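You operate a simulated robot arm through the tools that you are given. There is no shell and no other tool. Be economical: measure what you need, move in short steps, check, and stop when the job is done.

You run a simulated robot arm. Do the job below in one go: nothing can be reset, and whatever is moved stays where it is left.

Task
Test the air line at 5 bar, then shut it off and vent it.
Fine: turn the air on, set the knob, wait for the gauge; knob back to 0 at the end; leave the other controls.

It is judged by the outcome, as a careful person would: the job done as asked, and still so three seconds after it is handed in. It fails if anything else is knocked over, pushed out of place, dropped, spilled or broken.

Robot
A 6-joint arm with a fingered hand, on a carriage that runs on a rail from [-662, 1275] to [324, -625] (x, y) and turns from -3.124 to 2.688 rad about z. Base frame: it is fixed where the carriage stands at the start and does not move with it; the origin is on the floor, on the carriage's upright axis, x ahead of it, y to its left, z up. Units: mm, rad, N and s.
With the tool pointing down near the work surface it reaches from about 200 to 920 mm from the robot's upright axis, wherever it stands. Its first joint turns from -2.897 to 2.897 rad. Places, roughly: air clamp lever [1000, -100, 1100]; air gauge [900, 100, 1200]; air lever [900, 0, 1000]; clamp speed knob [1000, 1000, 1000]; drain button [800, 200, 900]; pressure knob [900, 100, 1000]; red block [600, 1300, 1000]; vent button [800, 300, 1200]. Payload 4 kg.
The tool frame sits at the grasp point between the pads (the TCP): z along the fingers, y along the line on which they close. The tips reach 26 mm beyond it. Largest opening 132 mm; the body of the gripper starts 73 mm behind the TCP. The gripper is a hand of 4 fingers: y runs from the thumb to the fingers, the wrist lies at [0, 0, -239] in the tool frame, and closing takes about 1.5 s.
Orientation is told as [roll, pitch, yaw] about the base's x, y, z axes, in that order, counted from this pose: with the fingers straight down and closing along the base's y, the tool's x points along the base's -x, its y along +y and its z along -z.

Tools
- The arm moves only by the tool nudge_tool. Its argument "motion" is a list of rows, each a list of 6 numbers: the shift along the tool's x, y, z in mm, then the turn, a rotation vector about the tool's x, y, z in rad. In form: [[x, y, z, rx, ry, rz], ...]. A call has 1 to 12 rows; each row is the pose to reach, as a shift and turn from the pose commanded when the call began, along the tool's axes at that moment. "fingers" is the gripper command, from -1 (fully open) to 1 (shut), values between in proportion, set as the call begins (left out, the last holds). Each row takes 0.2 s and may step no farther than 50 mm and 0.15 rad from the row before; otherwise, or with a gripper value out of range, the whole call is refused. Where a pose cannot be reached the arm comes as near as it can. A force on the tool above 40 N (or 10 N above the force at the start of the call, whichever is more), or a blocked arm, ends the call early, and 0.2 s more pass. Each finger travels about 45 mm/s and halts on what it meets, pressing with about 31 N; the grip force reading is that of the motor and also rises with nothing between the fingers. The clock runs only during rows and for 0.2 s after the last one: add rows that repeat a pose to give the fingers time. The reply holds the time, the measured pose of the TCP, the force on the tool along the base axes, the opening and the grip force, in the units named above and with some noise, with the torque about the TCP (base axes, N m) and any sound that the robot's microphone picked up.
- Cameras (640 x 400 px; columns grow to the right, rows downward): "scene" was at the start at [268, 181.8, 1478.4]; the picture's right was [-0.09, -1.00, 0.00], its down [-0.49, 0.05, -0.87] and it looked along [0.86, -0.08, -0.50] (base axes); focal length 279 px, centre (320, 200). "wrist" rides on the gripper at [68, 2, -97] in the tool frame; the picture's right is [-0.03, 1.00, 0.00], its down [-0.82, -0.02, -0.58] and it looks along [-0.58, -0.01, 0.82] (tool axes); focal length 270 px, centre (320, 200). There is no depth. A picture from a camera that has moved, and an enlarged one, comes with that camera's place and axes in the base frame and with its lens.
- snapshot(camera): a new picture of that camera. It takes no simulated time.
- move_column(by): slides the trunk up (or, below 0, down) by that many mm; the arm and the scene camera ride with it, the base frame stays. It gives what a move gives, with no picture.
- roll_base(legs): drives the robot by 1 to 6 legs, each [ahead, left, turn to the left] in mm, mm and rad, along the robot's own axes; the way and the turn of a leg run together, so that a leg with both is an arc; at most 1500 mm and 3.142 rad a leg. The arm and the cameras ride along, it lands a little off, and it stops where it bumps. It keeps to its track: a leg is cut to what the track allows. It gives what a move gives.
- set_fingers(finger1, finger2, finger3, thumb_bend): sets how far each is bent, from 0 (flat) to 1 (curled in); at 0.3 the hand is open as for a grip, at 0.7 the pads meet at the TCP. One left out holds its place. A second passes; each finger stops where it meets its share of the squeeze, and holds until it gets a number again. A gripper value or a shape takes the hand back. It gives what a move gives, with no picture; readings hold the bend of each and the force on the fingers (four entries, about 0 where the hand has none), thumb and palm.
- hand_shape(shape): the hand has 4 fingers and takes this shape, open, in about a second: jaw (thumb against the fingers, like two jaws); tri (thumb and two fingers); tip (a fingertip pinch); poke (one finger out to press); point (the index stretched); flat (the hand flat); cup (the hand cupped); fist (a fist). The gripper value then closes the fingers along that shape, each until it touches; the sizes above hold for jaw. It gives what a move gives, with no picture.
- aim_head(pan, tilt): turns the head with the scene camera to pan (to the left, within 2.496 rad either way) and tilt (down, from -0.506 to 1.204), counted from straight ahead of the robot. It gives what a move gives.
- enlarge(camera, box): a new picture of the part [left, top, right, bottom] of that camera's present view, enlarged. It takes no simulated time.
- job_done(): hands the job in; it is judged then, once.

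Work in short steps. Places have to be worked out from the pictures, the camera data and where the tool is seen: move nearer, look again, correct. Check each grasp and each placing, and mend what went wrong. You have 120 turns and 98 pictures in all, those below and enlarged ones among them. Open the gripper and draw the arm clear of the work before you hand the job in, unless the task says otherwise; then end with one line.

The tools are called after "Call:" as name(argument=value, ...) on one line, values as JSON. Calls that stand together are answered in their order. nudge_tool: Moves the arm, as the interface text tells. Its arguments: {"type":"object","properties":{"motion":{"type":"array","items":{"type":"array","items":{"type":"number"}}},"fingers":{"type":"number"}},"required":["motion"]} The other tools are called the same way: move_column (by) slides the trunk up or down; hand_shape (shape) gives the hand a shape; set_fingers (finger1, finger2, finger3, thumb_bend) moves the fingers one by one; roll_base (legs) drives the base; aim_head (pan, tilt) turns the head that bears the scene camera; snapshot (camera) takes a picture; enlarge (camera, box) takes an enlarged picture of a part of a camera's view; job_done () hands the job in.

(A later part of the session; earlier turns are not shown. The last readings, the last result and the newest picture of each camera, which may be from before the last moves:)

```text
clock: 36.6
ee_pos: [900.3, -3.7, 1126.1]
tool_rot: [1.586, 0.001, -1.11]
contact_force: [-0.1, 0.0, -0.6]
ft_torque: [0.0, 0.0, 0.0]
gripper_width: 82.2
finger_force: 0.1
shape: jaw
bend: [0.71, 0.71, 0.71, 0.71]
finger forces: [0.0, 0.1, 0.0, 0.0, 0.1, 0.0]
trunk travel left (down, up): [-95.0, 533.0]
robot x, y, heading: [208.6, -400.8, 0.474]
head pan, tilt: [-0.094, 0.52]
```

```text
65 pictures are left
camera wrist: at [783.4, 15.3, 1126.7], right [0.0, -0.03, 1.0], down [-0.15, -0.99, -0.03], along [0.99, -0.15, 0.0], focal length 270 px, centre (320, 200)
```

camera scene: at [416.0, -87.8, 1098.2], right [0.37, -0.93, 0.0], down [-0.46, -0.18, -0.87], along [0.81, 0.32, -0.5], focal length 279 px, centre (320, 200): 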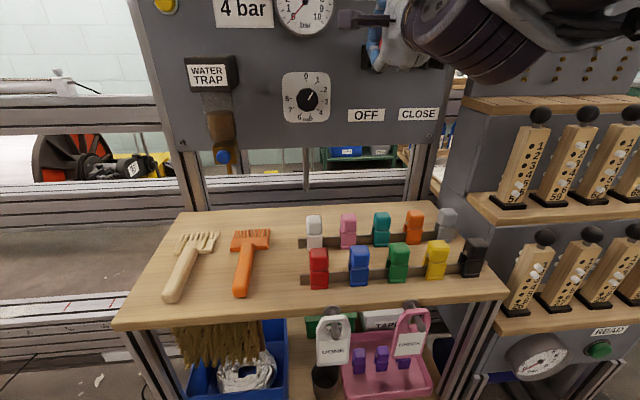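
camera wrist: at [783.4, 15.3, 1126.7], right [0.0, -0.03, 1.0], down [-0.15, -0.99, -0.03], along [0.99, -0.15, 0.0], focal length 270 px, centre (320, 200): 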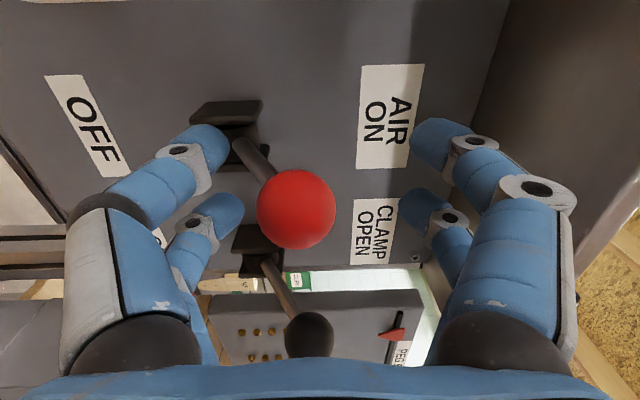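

Lever is fully up like the clamp lever, fingers clear of it. I retract straight back, then shift the base left toward the knob.

Call:
nudge_tool(motion=[[0, 0, -30, 0, 0, 0], [0, 0, -60, 0, 0, 0], [0, 0, -90, 0, 0, 0], [0, 0, -90, 0, 0, 0]])

Call:
roll_base(legs=[[0, 130, 0]])

Call:
snapshot(camera="wrist")

Call:
snapshot(camera="scene")

```text
clock: 37.6
ee_pos: [819.5, -43.9, 1126.7]
tool_rot: [1.586, 0.001, -1.11]
contact_force: [-0.3, -0.5, -0.1]
ft_torque: [0.0, -0.02, -0.03]
gripper_width: 82.3
finger_force: 0.1
shape: jaw
bend: [0.71, 0.71, 0.71, 0.71]
finger forces: [0.0, 0.0, 0.0, 0.0, 0.0, 0.1]
trunk travel left (down, up): [-95.0, 533.0]
robot x, y, heading: [205.5, -395.3, 0.467]
head pan, tilt: [-0.094, 0.52]
```

```text
clock: 38.8
ee_pos: [759.5, 71.7, 1125.5]
tool_rot: [1.587, 0.003, -1.111]
contact_force: [-0.5, 0.8, 0.0]
ft_torque: [0.01, -0.01, 0.04]
gripper_width: 82.2
finger_force: 0.1
shape: jaw
bend: [0.71, 0.71, 0.71, 0.71]
finger forces: [0.0, 0.0, 0.0, 0.0, 0.1, 0.0]
trunk travel left (down, up): [-95.0, 533.0]
robot x, y, heading: [150.0, -284.9, 0.481]
head pan, tilt: [-0.094, 0.52]
```

```text
64 pictures are left
camera wrist: at [643.4, 90.0, 1126.6], right [0.0, -0.03, 1.0], down [-0.15, -0.99, -0.03], along [0.99, -0.15, 0.0], focal length 270 px, centre (320, 200)
```

wrist: 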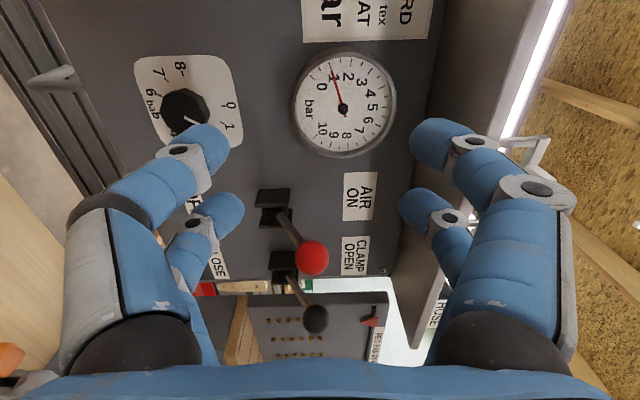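

```text
63 pictures are left
camera scene: at [356.4, 26.2, 1098.2], right [0.37, -0.93, 0.0], down [-0.46, -0.19, -0.87], along [0.81, 0.32, -0.5], focal length 279 px, centre (320, 200)
```

scene: 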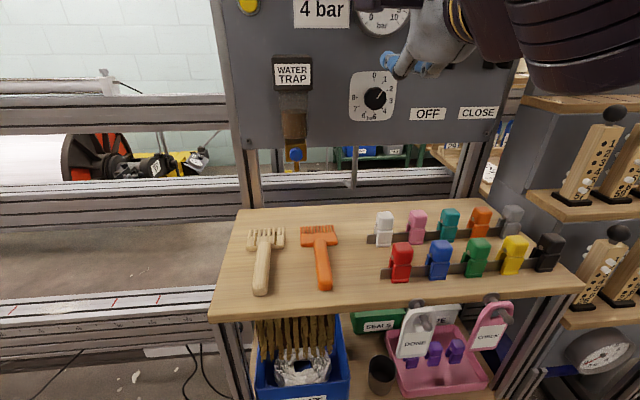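

Knob triangulated at n≈866 (face), u≈296, z≈1003. I roll the hand back 90° so it can turn far clockwise later, and lower the column 95 mm.

Call:
nudge_tool(motion=[[0, 0, 0, 0, 0, -0.131], [0, 0, 0, 0, 0, -0.262], [0, 0, 0, 0, 0, -0.393], [0, 0, 0, 0, 0, -0.524], [0, 0, 0, 0, 0, -0.655], [0, 0, 0, 0, 0, -0.786], [0, 0, 0, 0, 0, -0.917], [0, 0, 0, 0, 0, -1.048], [0, 0, 0, 0, 0, -1.179], [0, 0, 0, 0, 0, -1.31], [0, 0, 0, 0, 0, -1.441], [0, 0, 0, 0, 0, -1.571]])

Call:
move_column(by=-95)

Call:
nudge_tool(motion=[[14, -5, 15, 0, 0, 0], [27, -10, 30, 0, 0, 0], [27, -10, 30, 0, 0, 0]])

Call:
snapshot(camera="wrist")

Call:
snapshot(camera="scene")

```text
clock: 41.4
ee_pos: [761.2, 70.6, 1125.5]
tool_rot: [-3.077, -1.556, -2.744]
contact_force: [-0.2, 0.2, 0.1]
ft_torque: [0.02, 0.01, -0.02]
gripper_width: 82.1
finger_force: 0.0
shape: jaw
bend: [0.71, 0.71, 0.71, 0.71]
finger forces: [0.0, 0.0, 0.1, 0.0, 0.0, 0.0]
trunk travel left (down, up): [-95.0, 533.0]
robot x, y, heading: [150.2, -287.4, 0.477]
head pan, tilt: [-0.094, 0.52]
```

```text
clock: 42.7
ee_pos: [760.0, 71.4, 1031.1]
tool_rot: [3.069, -1.555, -2.607]
contact_force: [-0.5, 0.2, -0.2]
ft_torque: [-0.01, 0.02, -0.03]
gripper_width: 82.3
finger_force: 0.2
shape: jaw
bend: [0.71, 0.71, 0.71, 0.71]
finger forces: [0.0, 0.0, 0.0, 0.0, 0.0, 0.0]
trunk travel left (down, up): [0.0, 628.0]
robot x, y, heading: [145.2, -282.1, 0.475]
head pan, tilt: [-0.094, 0.52]
```

```text
clock: 43.5
ee_pos: [791.4, 76.3, 1005.0]
tool_rot: [3.059, -1.554, -2.595]
contact_force: [-0.1, -0.8, -0.1]
ft_torque: [-0.02, -0.01, 0.02]
gripper_width: 82.3
finger_force: 0.0
shape: jaw
bend: [0.71, 0.71, 0.71, 0.71]
finger forces: [0.1, 0.0, 0.0, 0.0, 0.0, 0.0]
trunk travel left (down, up): [0.0, 628.0]
robot x, y, heading: [147.7, -286.8, 0.474]
head pan, tilt: [-0.094, 0.52]
```

```text
62 pictures are left
camera wrist: at [705.5, 35.7, 935.3], right [-0.45, 0.89, 0.03], down [-0.52, -0.28, 0.81], along [0.73, 0.35, 0.59], focal length 270 px, centre (320, 200)
```

wrist: 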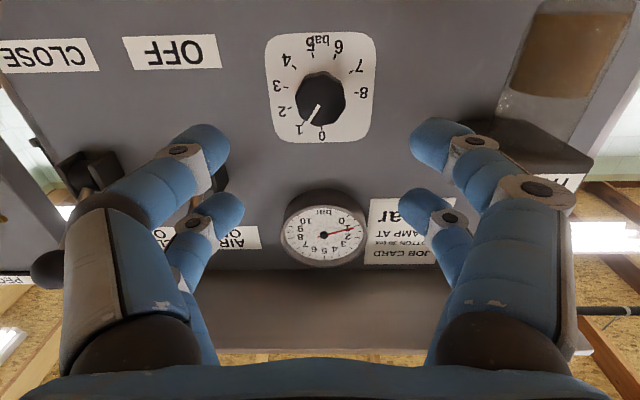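

```text
61 pictures are left
camera scene: at [327.3, 11.1, 1004.7], right [0.37, -0.93, 0.0], down [-0.46, -0.19, -0.87], along [0.81, 0.32, -0.5], focal length 279 px, centre (320, 200)
```

scene: 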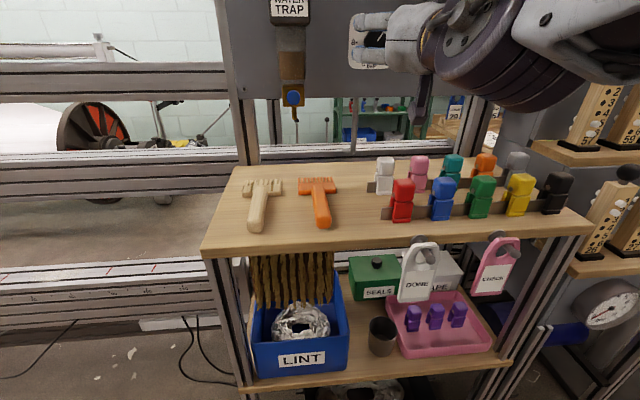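

Knob seen straight ahead at u≈297, z≈998; the TCP is well lined up. I tilt the head up for a scene view and advance most of the way, then check.

Call:
nudge_tool(motion=[[6, 0, 30, 0, 0, 0], [6, 0, 60, 0, 0, 0], [6, 0, 85, 0, 0, 0], [6, 0, 85, 0, 0, 0]])

Call:
aim_head(pan=-0.05, tilt=0.0)

Call:
snapshot(camera="wrist")

Call:
snapshot(camera="scene")

```text
clock: 44.5
ee_pos: [867.9, 116.0, 1000.1]
tool_rot: [3.06, -1.558, -2.603]
contact_force: [-0.7, -0.2, -0.4]
ft_torque: [0.01, 0.01, 0.0]
gripper_width: 82.1
finger_force: 0.0
shape: jaw
bend: [0.71, 0.71, 0.71, 0.71]
finger forces: [0.1, 0.0, 0.1, 0.1, 0.0, 0.1]
trunk travel left (down, up): [0.0, 628.0]
robot x, y, heading: [148.0, -285.3, 0.477]
head pan, tilt: [-0.094, 0.52]
```

```text
clock: 45.5
ee_pos: [867.5, 115.5, 999.8]
tool_rot: [3.056, -1.556, -2.598]
contact_force: [0.5, 0.4, 0.2]
ft_torque: [0.0, -0.01, 0.02]
gripper_width: 82.1
finger_force: 0.2
shape: jaw
bend: [0.71, 0.71, 0.71, 0.71]
finger forces: [0.1, 0.0, 0.1, 0.0, 0.0, 0.1]
trunk travel left (down, up): [0.0, 628.0]
robot x, y, heading: [145.8, -286.2, 0.482]
head pan, tilt: [-0.051, 0.0]
```

```text
60 pictures are left
camera wrist: at [781.2, 75.4, 930.6], right [-0.44, 0.9, 0.03], down [-0.52, -0.28, 0.81], along [0.73, 0.34, 0.59], focal length 270 px, centre (320, 200)
```

wrist: 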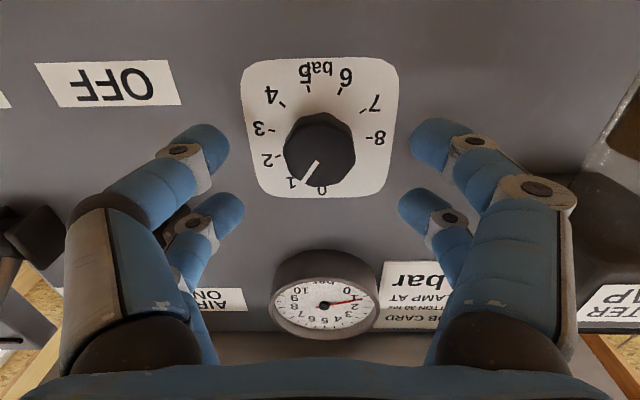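

```text
59 pictures are left
camera scene: at [325.2, 14.5, 1052.6], right [0.41, -0.91, 0.0], down [0.0, 0.0, -1.0], along [0.91, 0.41, 0.0], focal length 279 px, centre (320, 200)
```

scene: 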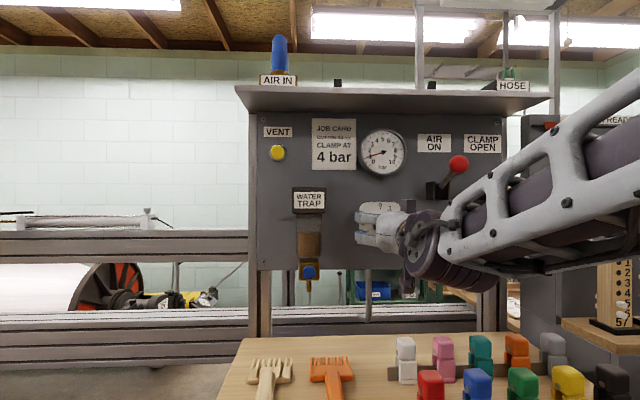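

Knob centred between the digits and the gauge is visible in the scene view. I advance 42 mm and close gently on the knob.

Call:
nudge_tool(motion=[[2, 0, 22, 0, 0, 0], [2, 0, 42, 0, 0, 0], [2, 0, 42, 0, 0, 0]])

Call:
nudge_tool(motion=[[0, 0, 0, 0, 0, 0], [0, 0, 0, 0, 0, 0], [0, 0, 0, 0, 0, 0], [0, 0, 0, 0, 0, 0], [0, 0, 0, 0, 0, 0], [0, 0, 0, 0, 0, 0]], fingers=1)

Call:
snapshot(camera="wrist")

```text
clock: 46.3
ee_pos: [902.1, 137.4, 999.0]
tool_rot: [3.083, -1.558, -2.628]
contact_force: [-30.1, -17.4, -3.8]
ft_torque: [-0.31, 0.16, 1.68]
gripper_width: 80.7
finger_force: 0.1
shape: jaw
bend: [0.73, 0.73, 0.71, 0.71]
finger forces: [19.5, 15.0, 0.0, 0.0, 0.0, 0.1]
out of reach, approached as far as the arm can: row 1, 2, 3
trunk travel left (down, up): [0.0, 628.0]
robot x, y, heading: [148.3, -284.5, 0.476]
head pan, tilt: [-0.051, 0.0]
```

```text
clock: 47.8
ee_pos: [905.2, 130.7, 1001.5]
tool_rot: [2.955, -1.553, -2.51]
contact_force: [-4.8, -16.4, -0.1]
ft_torque: [-0.33, 0.25, -0.56]
gripper_width: 19.4
finger_force: 30.9
shape: jaw
bend: [0.76, 0.77, 0.71, 0.7]
finger forces: [30.5, 27.1, 28.4, 0.0, 53.4, 0.0]
trunk travel left (down, up): [0.0, 628.0]
robot x, y, heading: [146.8, -286.8, 0.474]
head pan, tilt: [-0.051, 0.0]
stopped in row 6: the force on the tool passed its limit at 46 N (the readings are from after the stop); the commanded pose is now the measured one
```

```text
58 pictures are left
camera wrist: at [818.7, 92.2, 931.6], right [-0.43, 0.9, 0.03], down [-0.52, -0.28, 0.81], along [0.74, 0.33, 0.59], focal length 270 px, centre (320, 200)
```

wrist: 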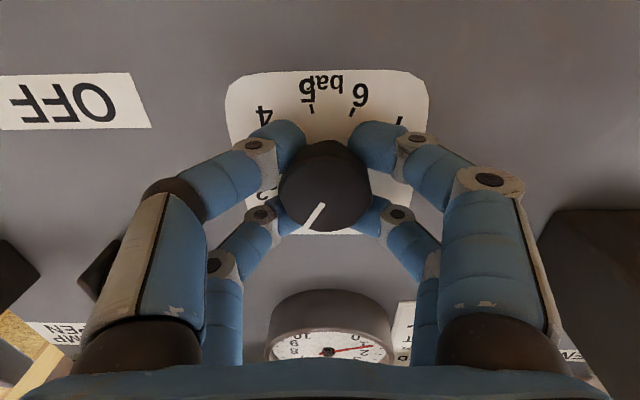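

The knob is held by all four digits (the tips had just touched the panel). I ease back 4 mm and turn clockwise about 0.55 rad to test.

Call:
nudge_tool(motion=[[0, 0, -4, 0, 0, 0], [0, 0, -4, 0, 0, 0.11], [0, 0, -4, 0, 0, 0.22], [0, 0, -4, 0, 0, 0.33], [0, 0, -4, 0, 0, 0.44], [0, 0, -4, 0, 0, 0.55], [0, 0, -4, 0, 0, 0.55]])

Call:
snapshot(camera="wrist")

Call:
enlarge(camera="scene", box=[250, 110, 490, 260])

```text
clock: 48.5
ee_pos: [904.5, 129.6, 1000.6]
tool_rot: [1.724, -1.455, -1.281]
contact_force: [24.9, 5.3, 1.2]
ft_torque: [0.01, 0.03, -0.12]
gripper_width: 14.9
finger_force: 31.2
shape: jaw
bend: [0.76, 0.76, 0.71, 0.7]
finger forces: [28.1, 27.3, 25.7, 0.1, 28.7, 0.0]
trunk travel left (down, up): [0.0, 628.0]
robot x, y, heading: [148.9, -285.5, 0.475]
head pan, tilt: [-0.051, 0.0]
stopped in row 3: the force on the tool passed its limit at 41 N (the readings are from after the stop); the commanded pose is now the measured one
```

```text
57 pictures are left
camera wrist: at [814.2, 98.2, 931.8], right [-0.43, 0.89, 0.14], down [-0.49, -0.36, 0.8], along [0.76, 0.27, 0.59], focal length 270 px, centre (320, 200)
```

wrist: 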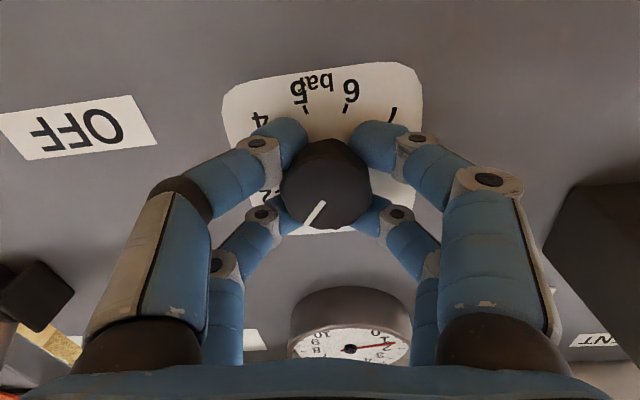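

```text
2.67 times, centred on (370, 185) of scene
camera zoom: at [327.4, 13.4, 1052.6], right [0.41, -0.91, 0.0], down [0.0, 0.0, -1.0], along [0.91, 0.41, 0.0], focal length 743 px, centre (187, 240)
```

zoom: 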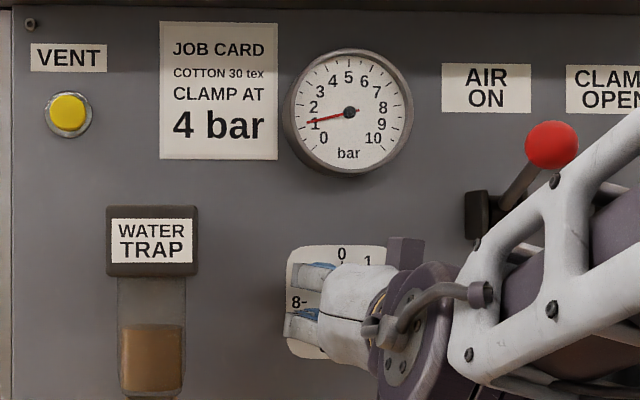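

The knob turns with the hand, and the early stop came from the backward pull. I ease forward 3 mm and continue turning.

Call:
nudge_tool(motion=[[0, 0, 3, 0, 0, 0], [0, 0, 3, 0, 0, 0.1], [0, 0, 3, 0, 0, 0.2], [0, 0, 3, 0, 0, 0.3], [0, 0, 3, 0, 0, 0.4], [0, 0, 3, 0, 0, 0.5], [0, 0, 3, 0, 0, 0.6], [0, 0, 3, 0, 0, 0.6]])

Call:
snapshot(camera="wrist")

Call:
enlarge(camera="scene", box=[250, 110, 490, 260])

```text
clock: 49.4
ee_pos: [906.1, 129.3, 999.1]
tool_rot: [1.612, -1.221, -1.17]
contact_force: [-10.6, -11.7, -1.4]
ft_torque: [-0.35, 0.22, -0.2]
gripper_width: 17.8
finger_force: 31.1
shape: jaw
bend: [0.76, 0.76, 0.71, 0.7]
finger forces: [32.9, 30.2, 27.0, 0.0, 56.1, 0.0]
trunk travel left (down, up): [0.0, 628.0]
robot x, y, heading: [148.8, -282.8, 0.472]
head pan, tilt: [-0.051, 0.0]
stopped in row 4: the force on the tool passed its limit at 41 N (the readings are from after the stop); the commanded pose is now the measured one
```

```text
55 pictures are left
camera wrist: at [809.1, 111.7, 935.2], right [-0.4, 0.84, 0.36], down [-0.4, -0.52, 0.75], along [0.82, 0.15, 0.55], focal length 270 px, centre (320, 200)
```

wrist: 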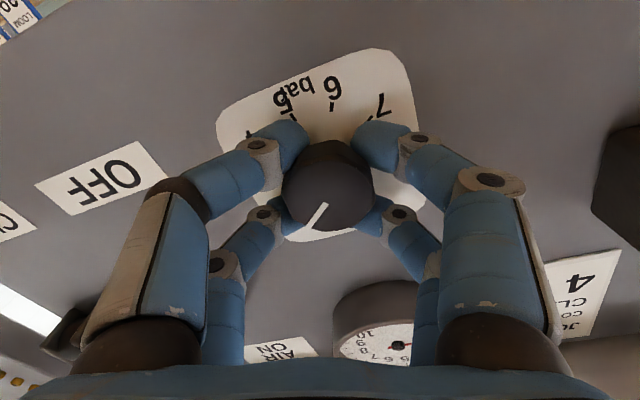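

```text
2.67 times, centred on (370, 185) of scene
camera zoom: at [326.7, 12.8, 1052.9], right [0.41, -0.91, 0.0], down [0.0, 0.0, -1.0], along [0.91, 0.41, 0.0], focal length 743 px, centre (187, 240)
```

zoom: 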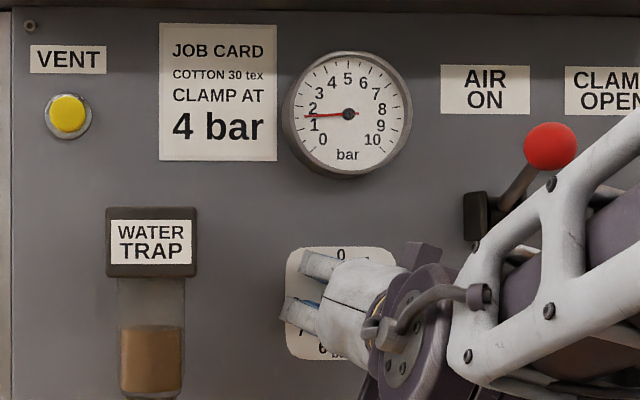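

Turning works (gauge ~1.5 and rising). I continue in short turns to keep side forces low.

Call:
nudge_tool(motion=[[0, 0, -1.5, 0, 0, 0.07], [0, 0, -1.5, 0, 0, 0.14], [0, 0, -1.5, 0, 0, 0.21], [0, 0, -1.5, 0, 0, 0.28], [0, 0, -1.5, 0, 0, 0.35], [0, 0, -1.5, 0, 0, 0.42], [0, 0, -1.5, 0, 0, 0.49]])

Call:
nudge_tool(motion=[[0, 0, 0, 0, 0, 0.07], [0, 0, 0, 0, 0, 0.14], [0, 0, 0, 0, 0, 0.21], [0, 0, 0, 0, 0, 0.28], [0, 0, 0, 0, 0, 0.35]])

Call:
snapshot(camera="wrist")

```text
clock: 51.0
ee_pos: [905.2, 129.5, 998.6]
tool_rot: [1.588, -0.731, -1.14]
contact_force: [0.9, -12.5, -12.9]
ft_torque: [-0.62, 0.65, -0.11]
gripper_width: 16.9
finger_force: 30.2
shape: jaw
bend: [0.76, 0.76, 0.7, 0.7]
finger forces: [31.6, 26.4, 29.9, 0.0, 58.6, 0.0]
trunk travel left (down, up): [0.0, 628.0]
robot x, y, heading: [148.7, -285.3, 0.47]
head pan, tilt: [-0.051, 0.0]
```

```text
clock: 52.2
ee_pos: [904.0, 130.3, 996.9]
tool_rot: [1.58, -0.382, -1.13]
contact_force: [-13.8, -14.3, -26.7]
ft_torque: [-1.06, 1.07, 0.3]
gripper_width: 17.6
finger_force: 30.9
shape: jaw
bend: [0.76, 0.76, 0.7, 0.7]
finger forces: [31.7, 23.6, 31.2, 0.0, 82.5, 0.0]
trunk travel left (down, up): [0.0, 628.0]
robot x, y, heading: [143.3, -282.5, 0.471]
head pan, tilt: [-0.051, 0.0]
```

```text
53 pictures are left
camera wrist: at [790.4, 147.8, 973.0], right [-0.16, 0.31, 0.94], down [-0.2, -0.94, 0.28], along [0.97, -0.14, 0.21], focal length 270 px, centre (320, 200)
```

wrist: 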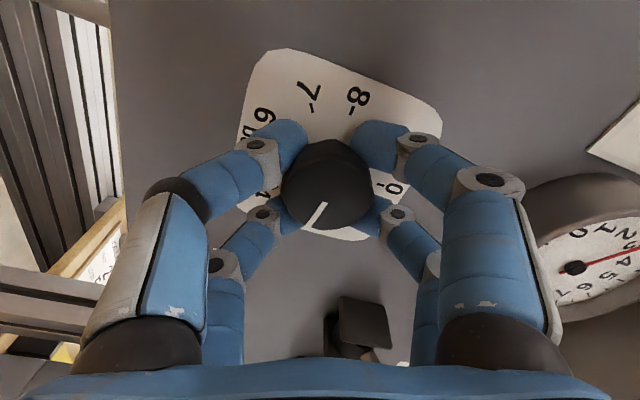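

Gauge about 3 bar, knob still firmly with the hand. The knob pushes the hand down and out slightly, so I shift by ~3 mm accordingly and keep turning.

Call:
nudge_tool(motion=[[1, -2.5, -1.5, 0, 0, 0.05], [1, -2.5, -1.5, 0, 0, 0.12], [1, -2.5, -1.5, 0, 0, 0.19], [1, -2.5, -1.5, 0, 0, 0.26], [1, -2.5, -1.5, 0, 0, 0.33], [1, -2.5, -1.5, 0, 0, 0.4]])

Call:
nudge_tool(motion=[[0, -1, 0, 0, 0, 0.07], [0, -1, 0, 0, 0, 0.14], [0, -1, 0, 0, 0, 0.21], [0, -1, 0, 0, 0, 0.28], [0, -1, 0, 0, 0, 0.35]])

Call:
snapshot(camera="wrist")

Call:
enlarge(camera="scene", box=[250, 110, 490, 260])

```text
clock: 53.6
ee_pos: [903.3, 131.6, 995.6]
tool_rot: [1.584, 0.017, -1.126]
contact_force: [18.1, 21.9, -14.3]
ft_torque: [-0.49, 0.52, 0.29]
gripper_width: 16.4
finger_force: 31.3
shape: jaw
bend: [0.75, 0.76, 0.7, 0.7]
finger forces: [32.5, 22.6, 27.1, 0.0, 43.3, 0.0]
trunk travel left (down, up): [0.0, 628.0]
robot x, y, heading: [142.9, -289.2, 0.476]
head pan, tilt: [-0.051, 0.0]
```

```text
clock: 54.5
ee_pos: [902.5, 131.4, 995.1]
tool_rot: [1.566, 0.245, -1.151]
contact_force: [20.8, 7.0, -7.9]
ft_torque: [-0.21, 0.28, 0.23]
gripper_width: 15.0
finger_force: 31.3
shape: jaw
bend: [0.75, 0.75, 0.7, 0.7]
finger forces: [30.6, 29.1, 28.1, 0.0, 39.5, 0.1]
out of reach, approached as far as the arm can: row 3, 4
trunk travel left (down, up): [0.0, 628.0]
robot x, y, heading: [147.9, -283.8, 0.474]
head pan, tilt: [-0.051, 0.0]
stopped in row 4: the force on the tool passed its limit at 45 N (the readings are from after the stop); the commanded pose is now the measured one
```

```text
52 pictures are left
camera wrist: at [787.7, 153.9, 1014.7], right [0.11, -0.24, 0.96], down [-0.21, -0.95, -0.21], along [0.97, -0.17, -0.16], focal length 270 px, centre (320, 200)
```

wrist: 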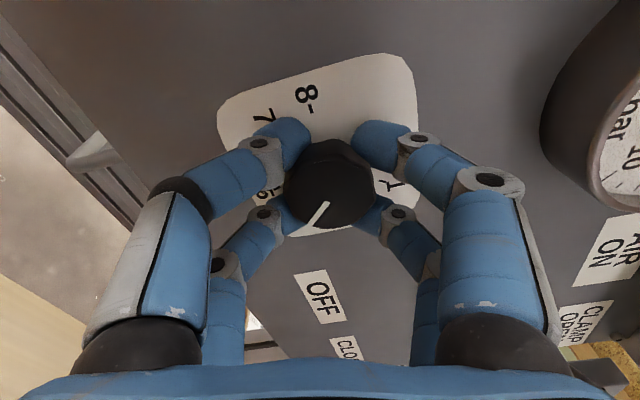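

```text
2.67 times, centred on (370, 185) of scene
camera zoom: at [329.0, 12.3, 1052.6], right [0.41, -0.91, 0.0], down [0.0, 0.0, -1.0], along [0.91, 0.41, 0.0], focal length 743 px, centre (187, 240)
```

zoom: 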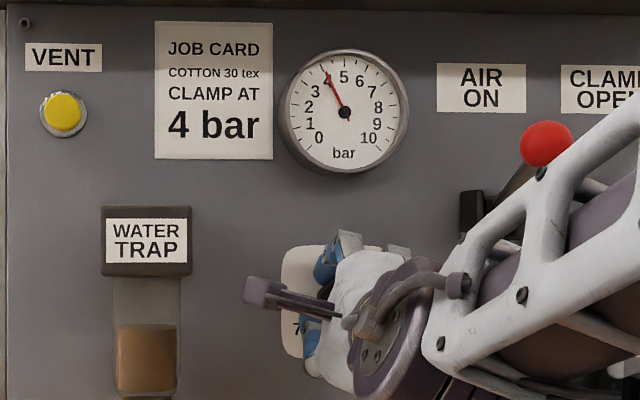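

Gauge reads 4 bar and the wrist is at its roll limit. I release the knob, back off, and roll the hand back 1 rad for a second grip.

Call:
nudge_tool(motion=[[0, 0, 0, 0, 0, 0], [0, 0, 0, 0, 0, 0], [0, 0, 0, 0, 0, 0], [0, 0, 0, 0, 0, 0], [0, 0, -25, 0, 0, 0], [0, 0, -50, 0, 0, 0], [0, 0, -50, 0, 0, 0]], fingers=-0.25)

Call:
nudge_tool(motion=[[0, 0, 0, 0, 0, -0.125], [0, 0, 0, 0, 0, -0.25], [0, 0, 0, 0, 0, -0.375], [0, 0, 0, 0, 0, -0.5], [0, 0, 0, 0, 0, -0.625], [0, 0, 0, 0, 0, -0.75], [0, 0, 0, 0, 0, -0.875], [0, 0, 0, 0, 0, -1.0], [0, 0, 0, 0, 0, -1.0]])

Call:
snapshot(camera="wrist")

Call:
enlarge(camera="scene", box=[250, 110, 490, 260])

```text
clock: 56.1
ee_pos: [854.3, 112.1, 999.2]
tool_rot: [1.569, 0.244, -1.148]
contact_force: [-0.1, -0.5, -0.2]
ft_torque: [0.01, -0.02, -0.02]
gripper_width: 82.1
finger_force: 0.1
shape: jaw
bend: [0.71, 0.71, 0.71, 0.71]
finger forces: [0.0, 0.0, 0.1, 0.1, 0.0, 0.0]
trunk travel left (down, up): [0.0, 628.0]
robot x, y, heading: [150.7, -283.3, 0.473]
head pan, tilt: [-0.051, 0.0]
```

```text
clock: 58.1
ee_pos: [855.1, 113.0, 997.5]
tool_rot: [1.57, -0.758, -1.149]
contact_force: [-0.5, 0.6, 0.7]
ft_torque: [-0.01, -0.02, 0.01]
gripper_width: 82.3
finger_force: 0.1
shape: jaw
bend: [0.71, 0.71, 0.71, 0.71]
finger forces: [0.0, 0.0, 0.0, 0.1, 0.0, 0.1]
trunk travel left (down, up): [0.0, 628.0]
robot x, y, heading: [146.4, -287.7, 0.465]
head pan, tilt: [-0.051, 0.0]
```

```text
50 pictures are left
camera wrist: at [746.0, 120.1, 952.6], right [-0.27, 0.61, 0.74], down [-0.28, -0.79, 0.54], along [0.92, -0.06, 0.39], focal length 270 px, centre (320, 200)
```

wrist: 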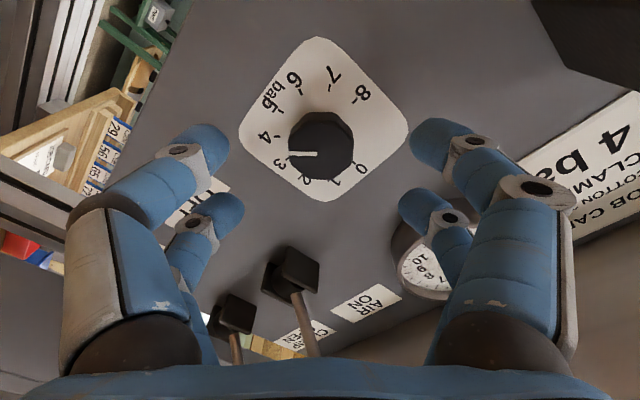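

```text
2.67 times, centred on (370, 185) of scene
camera zoom: at [328.0, 12.1, 1052.7], right [0.41, -0.91, 0.0], down [0.0, 0.0, -1.0], along [0.91, 0.41, 0.0], focal length 743 px, centre (187, 240)
```

zoom: 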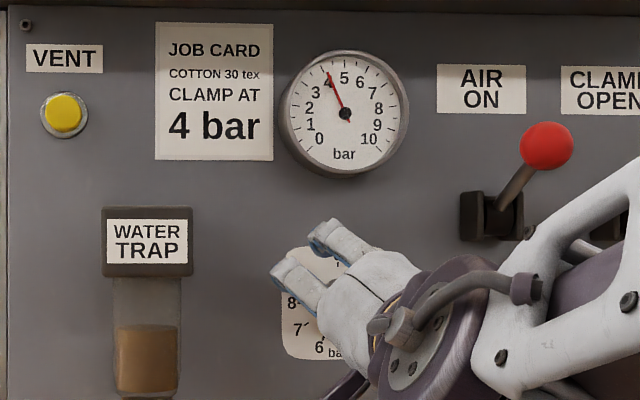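

Gauge is steady at ~4 bar. I correct the small yaw skew, advance again and regrip.

Call:
nudge_tool(motion=[[0, 0, 0, -0.034, 0.036, 0], [0, 0, 20, -0.034, 0.036, 0], [0, 0, 40, -0.034, 0.036, 0], [0, 0, 49, -0.034, 0.036, 0], [0, 0, 49, -0.034, 0.036, 0]])

Call:
nudge_tool(motion=[[0, 0, 0, 0, 0, 0], [0, 0, 0, 0, 0, 0], [0, 0, 0, 0, 0, 0], [0, 0, 0, 0, 0, 0], [0, 0, 0, 0, 0, 0]], fingers=1)

Call:
snapshot(camera="wrist")

Call:
enlarge(camera="scene", box=[330, 110, 430, 190])

```text
clock: 59.3
ee_pos: [897.7, 134.8, 998.4]
tool_rot: [1.568, -0.756, -1.103]
contact_force: [-0.8, -0.2, 0.3]
ft_torque: [0.0, -0.01, 0.01]
gripper_width: 82.2
finger_force: 0.0
shape: jaw
bend: [0.71, 0.71, 0.71, 0.71]
finger forces: [0.0, 0.0, 0.1, 0.1, 0.0, 0.1]
out of reach, approached as far as the arm can: row 4, 5
trunk travel left (down, up): [0.0, 628.0]
robot x, y, heading: [147.9, -284.0, 0.465]
head pan, tilt: [-0.051, 0.0]
```

```text
clock: 60.5
ee_pos: [897.7, 135.9, 999.8]
tool_rot: [1.569, -0.756, -1.105]
contact_force: [7.1, 8.6, 1.9]
ft_torque: [0.05, -0.16, -0.05]
gripper_width: 10.7
finger_force: 31.8
shape: jaw
bend: [0.71, 0.73, 0.73, 0.72]
finger forces: [28.2, 31.2, 32.4, 0.0, 24.2, 0.1]
trunk travel left (down, up): [0.0, 628.0]
robot x, y, heading: [148.7, -282.9, 0.468]
head pan, tilt: [-0.051, 0.0]
```

```text
48 pictures are left
camera wrist: at [788.8, 138.8, 954.0], right [-0.3, 0.6, 0.74], down [-0.24, -0.8, 0.55], along [0.92, -0.02, 0.38], focal length 270 px, centre (320, 200)
```

wrist: 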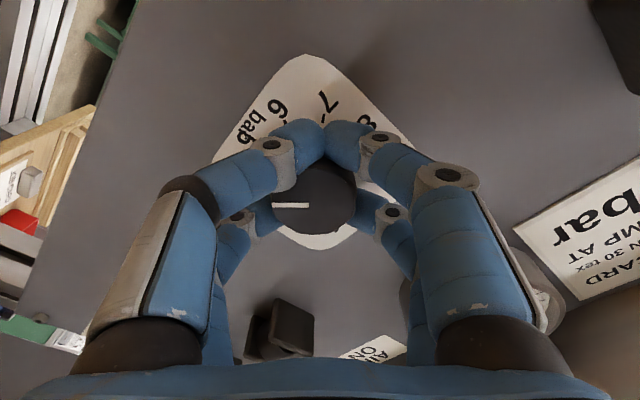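

```text
5.00 times, centred on (380, 150) of scene
camera zoom: at [328.0, 12.5, 1052.7], right [0.41, -0.91, 0.0], down [0.0, 0.0, -1.0], along [0.91, 0.41, 0.0], focal length 1393 px, centre (20, 450)
```

zoom: 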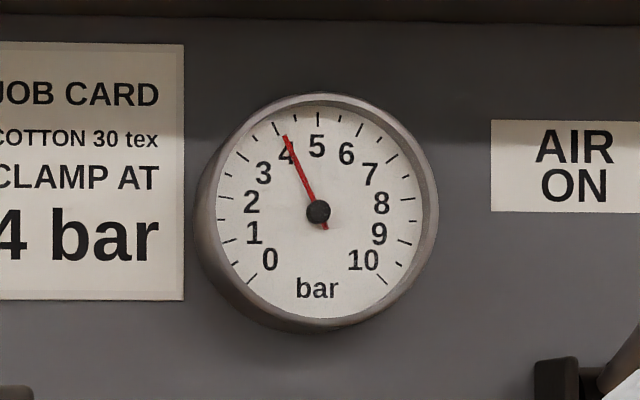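

Gauge ≈4.1 bar. The grip is a bit off-centre but holds; I turn 0.3 rad and check that the knob follows.

Call:
nudge_tool(motion=[[0, 0, 0, 0, 0, 0.06], [0, 0, 0, 0, 0, 0.12], [0, 0, 0, 0, 0, 0.18], [0, 0, 0, 0, 0, 0.24], [0, 0, 0, 0, 0, 0.3], [0, 0, 0, 0, 0, 0.3]])

Call:
snapshot(camera="wrist")

Call:
enlarge(camera="scene", box=[330, 110, 430, 190])

```text
clock: 61.9
ee_pos: [897.2, 135.4, 999.1]
tool_rot: [1.571, -0.455, -1.105]
contact_force: [19.2, -1.2, 12.9]
ft_torque: [0.08, -0.25, -0.18]
gripper_width: 10.6
finger_force: 31.1
shape: jaw
bend: [0.71, 0.72, 0.73, 0.72]
finger forces: [28.9, 35.8, 34.7, 0.1, 0.0, 0.0]
trunk travel left (down, up): [0.0, 628.0]
robot x, y, heading: [149.7, -283.7, 0.468]
head pan, tilt: [-0.051, 0.0]
```

```text
46 pictures are left
camera wrist: at [783.3, 148.7, 972.0], right [-0.19, 0.37, 0.91], down [-0.18, -0.92, 0.34], along [0.96, -0.1, 0.24], focal length 270 px, centre (320, 200)
```

wrist: 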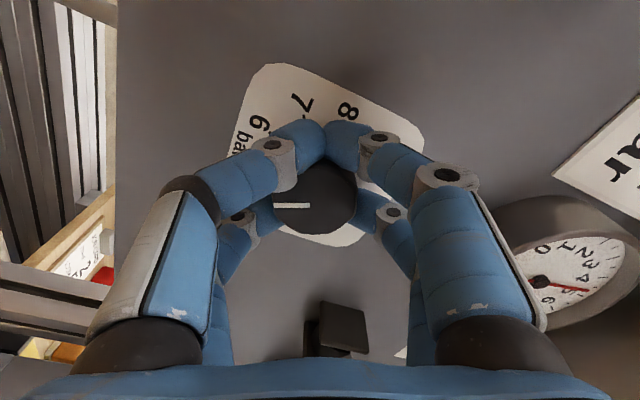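

```text
5.00 times, centred on (380, 150) of scene
camera zoom: at [328.4, 11.8, 1052.8], right [0.41, -0.91, 0.0], down [0.0, 0.0, -1.0], along [0.91, 0.41, 0.0], focal length 1393 px, centre (20, 450)
```

zoom: 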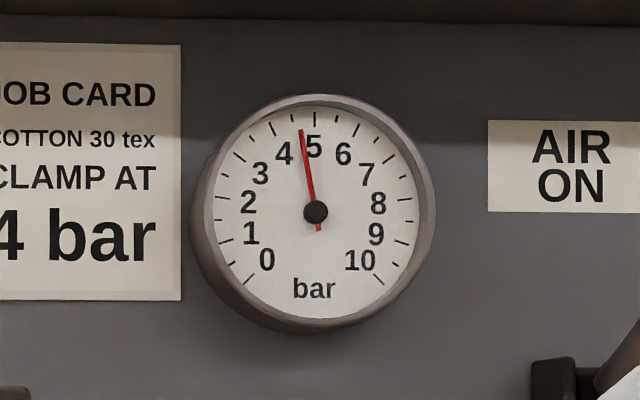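

Knob follows; gauge about 4.6. I wait a second to let it settle before the final trim.

Call:
nudge_tool(motion=[[0, 0, 0, 0, 0, 0.08], [0, 0, 0, 0, 0, 0.16], [0, 0, 0, 0, 0, 0.16], [0, 0, 0, 0, 0, 0.16], [0, 0, 0, 0, 0, 0.16], [0, 0, 0, 0, 0, 0.16], [0, 0, 0, 0, 0, 0.16], [0, 0, 0, 0, 0, 0.16], [0, 0, 0, 0, 0, 0.16], [0, 0, 0, 0, 0, 0.16]])

Call:
enlarge(camera="scene", box=[330, 110, 430, 190])

```text
clock: 64.1
ee_pos: [896.5, 136.3, 1000.3]
tool_rot: [1.573, -0.295, -1.104]
contact_force: [22.2, -10.8, 20.0]
ft_torque: [0.11, -0.37, -0.39]
gripper_width: 10.3
finger_force: 31.1
shape: jaw
bend: [0.71, 0.72, 0.73, 0.72]
finger forces: [29.5, 40.4, 36.3, 0.0, 0.1, 0.1]
trunk travel left (down, up): [0.0, 628.0]
robot x, y, heading: [147.1, -284.2, 0.466]
head pan, tilt: [-0.051, 0.0]
```

```text
5.00 times, centred on (380, 150) of scene
camera zoom: at [328.3, 11.5, 1052.9], right [0.41, -0.91, 0.0], down [0.0, 0.0, -1.0], along [0.91, 0.41, 0.0], focal length 1393 px, centre (20, 450)
```

zoom: 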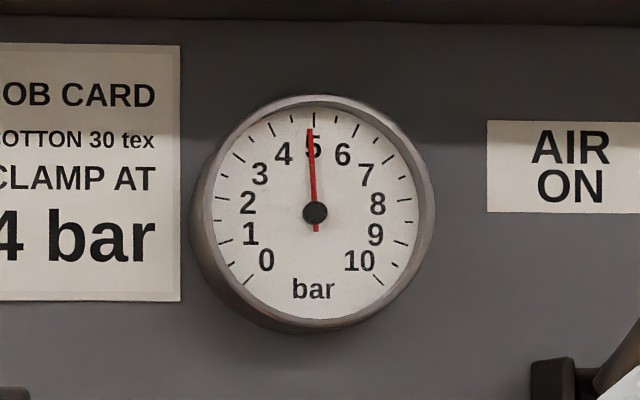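

Reading ≈4.87 bar; I add 0.075 rad and let it settle.

Call:
nudge_tool(motion=[[0, 0, 0, 0, 0, 0.04], [0, 0, 0, 0, 0, 0.075], [0, 0, 0, 0, 0, 0.075], [0, 0, 0, 0, 0, 0.075], [0, 0, 0, 0, 0, 0.075], [0, 0, 0, 0, 0, 0.075], [0, 0, 0, 0, 0, 0.075], [0, 0, 0, 0, 0, 0.075], [0, 0, 0, 0, 0, 0.075], [0, 0, 0, 0, 0, 0.075]])

Call:
enlarge(camera="scene", box=[355, 125, 405, 178])

```text
clock: 66.3
ee_pos: [897.6, 135.1, 1000.6]
tool_rot: [1.573, -0.22, -1.106]
contact_force: [23.5, -15.5, 19.7]
ft_torque: [0.07, -0.39, -0.48]
gripper_width: 9.9
finger_force: 30.8
shape: jaw
bend: [0.71, 0.72, 0.73, 0.72]
finger forces: [29.9, 41.9, 36.8, 0.0, 0.0, 0.0]
trunk travel left (down, up): [0.0, 628.0]
robot x, y, heading: [149.3, -285.6, 0.47]
head pan, tilt: [-0.051, 0.0]
```

```text
7.55 times, centred on (380, 152) of scene
camera zoom: at [328.3, 11.3, 1052.9], right [0.41, -0.91, 0.0], down [0.0, 0.0, -1.0], along [0.91, 0.41, 0.0], focal length 2103 px, centre (-133, 566)
```

zoom: 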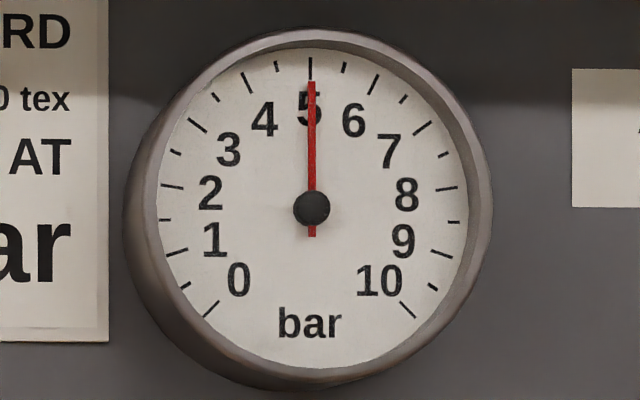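

Exactly 5 bar. I hold a couple of seconds as the test, then open the fingers and back off, confirming the reading stays.

Call:
nudge_tool(motion=[[0, 0, 0, 0, 0, 0], [0, 0, 0, 0, 0, 0], [0, 0, 0, 0, 0, 0], [0, 0, 0, 0, 0, 0], [0, 0, 0, 0, 0, 0], [0, 0, 0, 0, 0, 0], [0, 0, 0, 0, 0, 0], [0, 0, 0, 0, 0, 0], [0, 0, 0, 0, 0, 0], [0, 0, 0, 0, 0, 0]])

Call:
nudge_tool(motion=[[0, 0, 0, 0, 0, 0], [0, 0, 0, 0, 0, 0], [0, 0, 0, 0, 0, 0], [0, 0, 0, 0, 0, 0], [0, 0, -30, 0, 0, 0], [0, 0, -60, 0, 0, 0], [0, 0, -90, 0, 0, 0], [0, 0, -120, 0, 0, 0], [0, 0, -145, 0, 0, 0], [0, 0, -145, 0, 0, 0]], fingers=-0.25)

Call:
snapshot(camera="wrist")

Call:
enlarge(camera="scene", box=[250, 110, 490, 260])

```text
clock: 68.5
ee_pos: [897.3, 136.0, 1000.8]
tool_rot: [1.573, -0.22, -1.104]
contact_force: [23.7, -16.7, 19.9]
ft_torque: [0.07, -0.45, -0.49]
gripper_width: 9.8
finger_force: 30.6
shape: jaw
bend: [0.71, 0.72, 0.73, 0.72]
finger forces: [0.0, 42.2, 37.1, 0.0, 0.1, 0.0]
trunk travel left (down, up): [0.0, 628.0]
robot x, y, heading: [148.1, -283.9, 0.467]
head pan, tilt: [-0.051, 0.0]
```

```text
clock: 70.7
ee_pos: [767.3, 70.0, 999.2]
tool_rot: [1.57, -0.22, -1.099]
contact_force: [-0.5, 0.9, -0.2]
ft_torque: [0.01, -0.04, 0.01]
gripper_width: 82.1
finger_force: 0.0
shape: jaw
bend: [0.71, 0.71, 0.71, 0.71]
finger forces: [0.0, 0.0, 0.0, 0.0, 0.0, 0.0]
trunk travel left (down, up): [0.0, 628.0]
robot x, y, heading: [147.6, -283.8, 0.472]
head pan, tilt: [-0.051, 0.0]
```

```text
42 pictures are left
camera wrist: at [650.8, 86.0, 986.4], right [-0.09, 0.17, 0.98], down [-0.15, -0.98, 0.16], along [0.98, -0.13, 0.11], focal length 270 px, centre (320, 200)
```

wrist: 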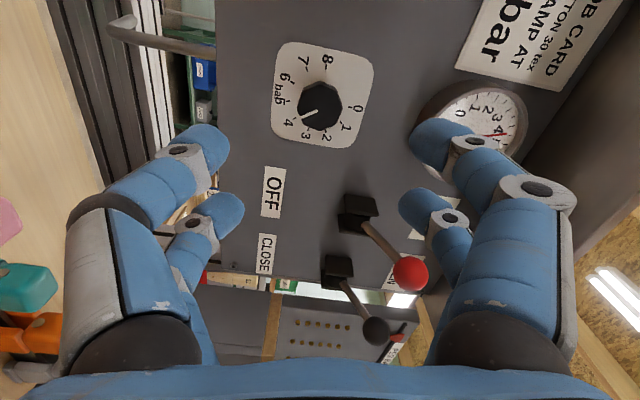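

```text
2.67 times, centred on (370, 185) of scene
camera zoom: at [328.0, 12.1, 1052.7], right [0.41, -0.91, 0.0], down [0.0, 0.0, -1.0], along [0.91, 0.41, 0.0], focal length 743 px, centre (187, 240)
```

zoom: 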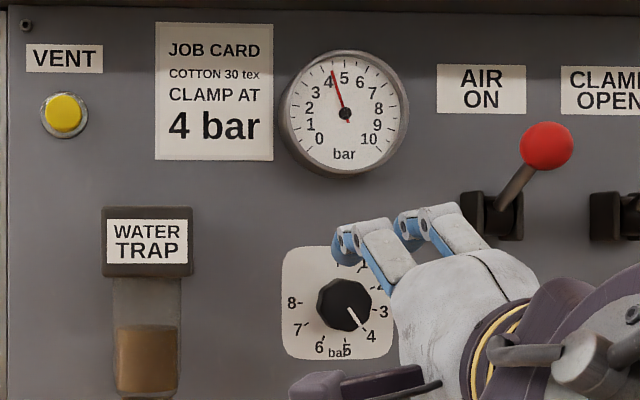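

The knob slipped back to ~4.5 on release because the grip was off-centre. I regrip with the hand better centred (u≈300, z≈997) to set it to 5 properly.

Call:
nudge_tool(motion=[[-4, -2, 35, 0, 0, -0.1], [-8, -4, 70, 0, 0, -0.2], [-8, -4, 105, 0, 0, -0.2], [-8, -4, 130, 0, 0, -0.2], [-8, -4, 148, 0, 0, -0.2], [-8, -4, 148, 0, 0, -0.2]])

Call:
snapshot(camera="wrist")

```text
clock: 72.1
ee_pos: [900.5, 135.7, 998.3]
tool_rot: [1.572, -0.421, -1.107]
contact_force: [0.5, -0.2, 0.7]
ft_torque: [-0.02, 0.0, 0.0]
gripper_width: 82.2
finger_force: 0.0
shape: jaw
bend: [0.71, 0.71, 0.71, 0.71]
finger forces: [0.1, 0.0, 0.0, 0.0, 0.1, 0.1]
out of reach, approached as far as the arm can: row 3, 4, 5, 6
trunk travel left (down, up): [0.0, 628.0]
robot x, y, heading: [150.2, -286.2, 0.468]
head pan, tilt: [-0.051, 0.0]
```

```text
40 pictures are left
camera wrist: at [784.8, 149.4, 972.8], right [-0.17, 0.34, 0.92], down [-0.18, -0.93, 0.31], along [0.97, -0.11, 0.22], focal length 270 px, centre (320, 200)
```

wrist: 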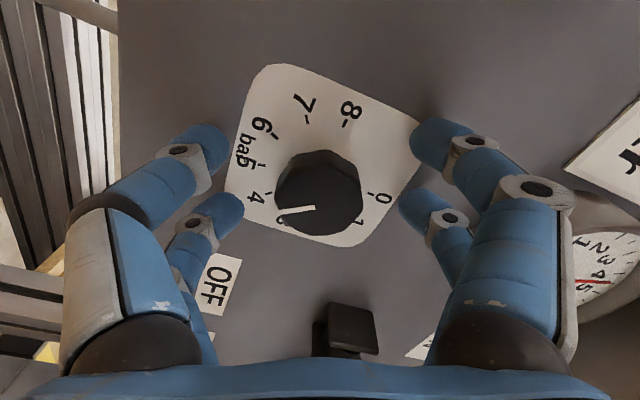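

The arm falls ~6 mm short to the right again; I nudge the base right 7 mm, then close.

Call:
roll_base(legs=[[0, -7, 0]])

Call:
nudge_tool(motion=[[0, 0, 0, 0, 0, 0], [0, 0, 0, 0, 0, 0], [0, 0, 0, 0, 0, 0], [0, 0, 0, 0, 0, 0], [0, 0, 0, 0, 0, 0]], fingers=1)

Call:
snapshot(camera="wrist")

```text
clock: 72.8
ee_pos: [903.2, 128.6, 998.2]
tool_rot: [1.568, -0.42, -1.106]
contact_force: [-0.2, -0.2, 0.6]
ft_torque: [0.0, -0.03, 0.02]
gripper_width: 82.0
finger_force: 0.0
shape: jaw
bend: [0.71, 0.71, 0.71, 0.71]
finger forces: [0.0, 0.1, 0.1, 0.0, 0.0, 0.0]
trunk travel left (down, up): [0.0, 628.0]
robot x, y, heading: [153.1, -292.9, 0.476]
head pan, tilt: [-0.051, 0.0]
```

```text
clock: 74.0
ee_pos: [904.0, 128.5, 996.9]
tool_rot: [1.572, -0.422, -1.108]
contact_force: [9.0, 2.3, 2.6]
ft_torque: [0.04, -0.02, 0.0]
gripper_width: 16.7
finger_force: 30.8
shape: jaw
bend: [0.73, 0.73, 0.72, 0.7]
finger forces: [29.5, 28.5, 25.3, 0.0, 28.1, 0.0]
trunk travel left (down, up): [0.0, 628.0]
robot x, y, heading: [152.7, -291.1, 0.472]
head pan, tilt: [-0.051, 0.0]
```

```text
39 pictures are left
camera wrist: at [788.4, 142.8, 973.1], right [-0.17, 0.34, 0.92], down [-0.18, -0.93, 0.31], along [0.97, -0.11, 0.22], focal length 270 px, centre (320, 200)
```

wrist: 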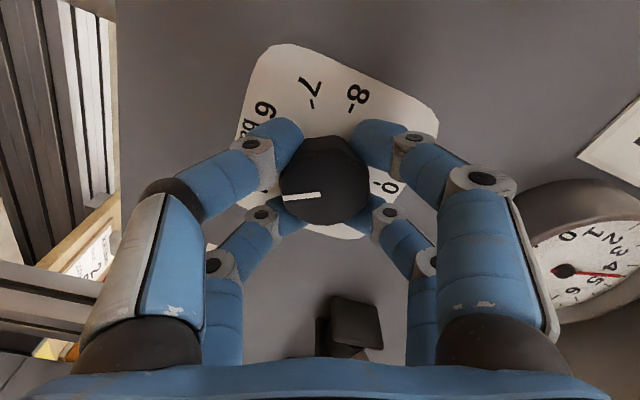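

Good centred grip. I turn about 0.3 rad clockwise and read the gauge.

Call:
nudge_tool(motion=[[0, 0, 0, 0, 0, 0.06], [0, 0, 0, 0, 0, 0.12], [0, 0, 0, 0, 0, 0.18], [0, 0, 0, 0, 0, 0.24], [0, 0, 0, 0, 0, 0.29], [0, 0, 0, 0, 0, 0.29], [0, 0, 0, 0, 0, 0.29], [0, 0, 0, 0, 0, 0.29], [0, 0, 0, 0, 0, 0.29], [0, 0, 0, 0, 0, 0.29], [0, 0, 0, 0, 0, 0.29], [0, 0, 0, 0, 0, 0.29]])

Call:
enlarge(camera="scene", box=[355, 125, 405, 178])

```text
clock: 76.6
ee_pos: [902.1, 128.3, 997.9]
tool_rot: [1.57, -0.13, -1.108]
contact_force: [16.7, 1.0, 3.7]
ft_torque: [0.04, -0.01, -0.05]
gripper_width: 16.5
finger_force: 31.0
shape: jaw
bend: [0.73, 0.73, 0.72, 0.7]
finger forces: [29.5, 30.0, 26.2, 0.0, 27.3, 0.0]
trunk travel left (down, up): [0.0, 628.0]
robot x, y, heading: [152.6, -293.7, 0.476]
head pan, tilt: [-0.051, 0.0]
```

```text
7.55 times, centred on (380, 152) of scene
camera zoom: at [331.6, 5.9, 1052.7], right [0.41, -0.91, 0.0], down [0.0, 0.0, -1.0], along [0.91, 0.41, 0.0], focal length 2103 px, centre (-133, 566)
```

zoom: 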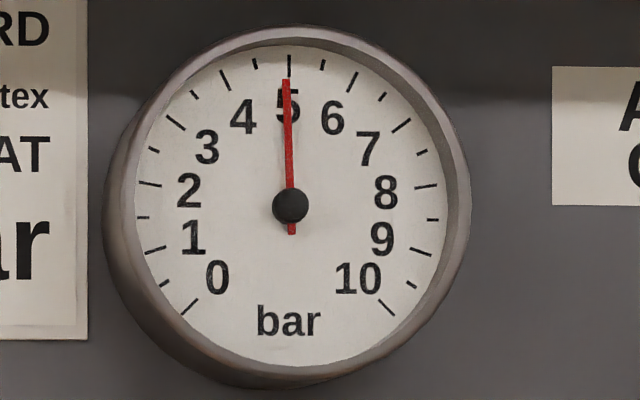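

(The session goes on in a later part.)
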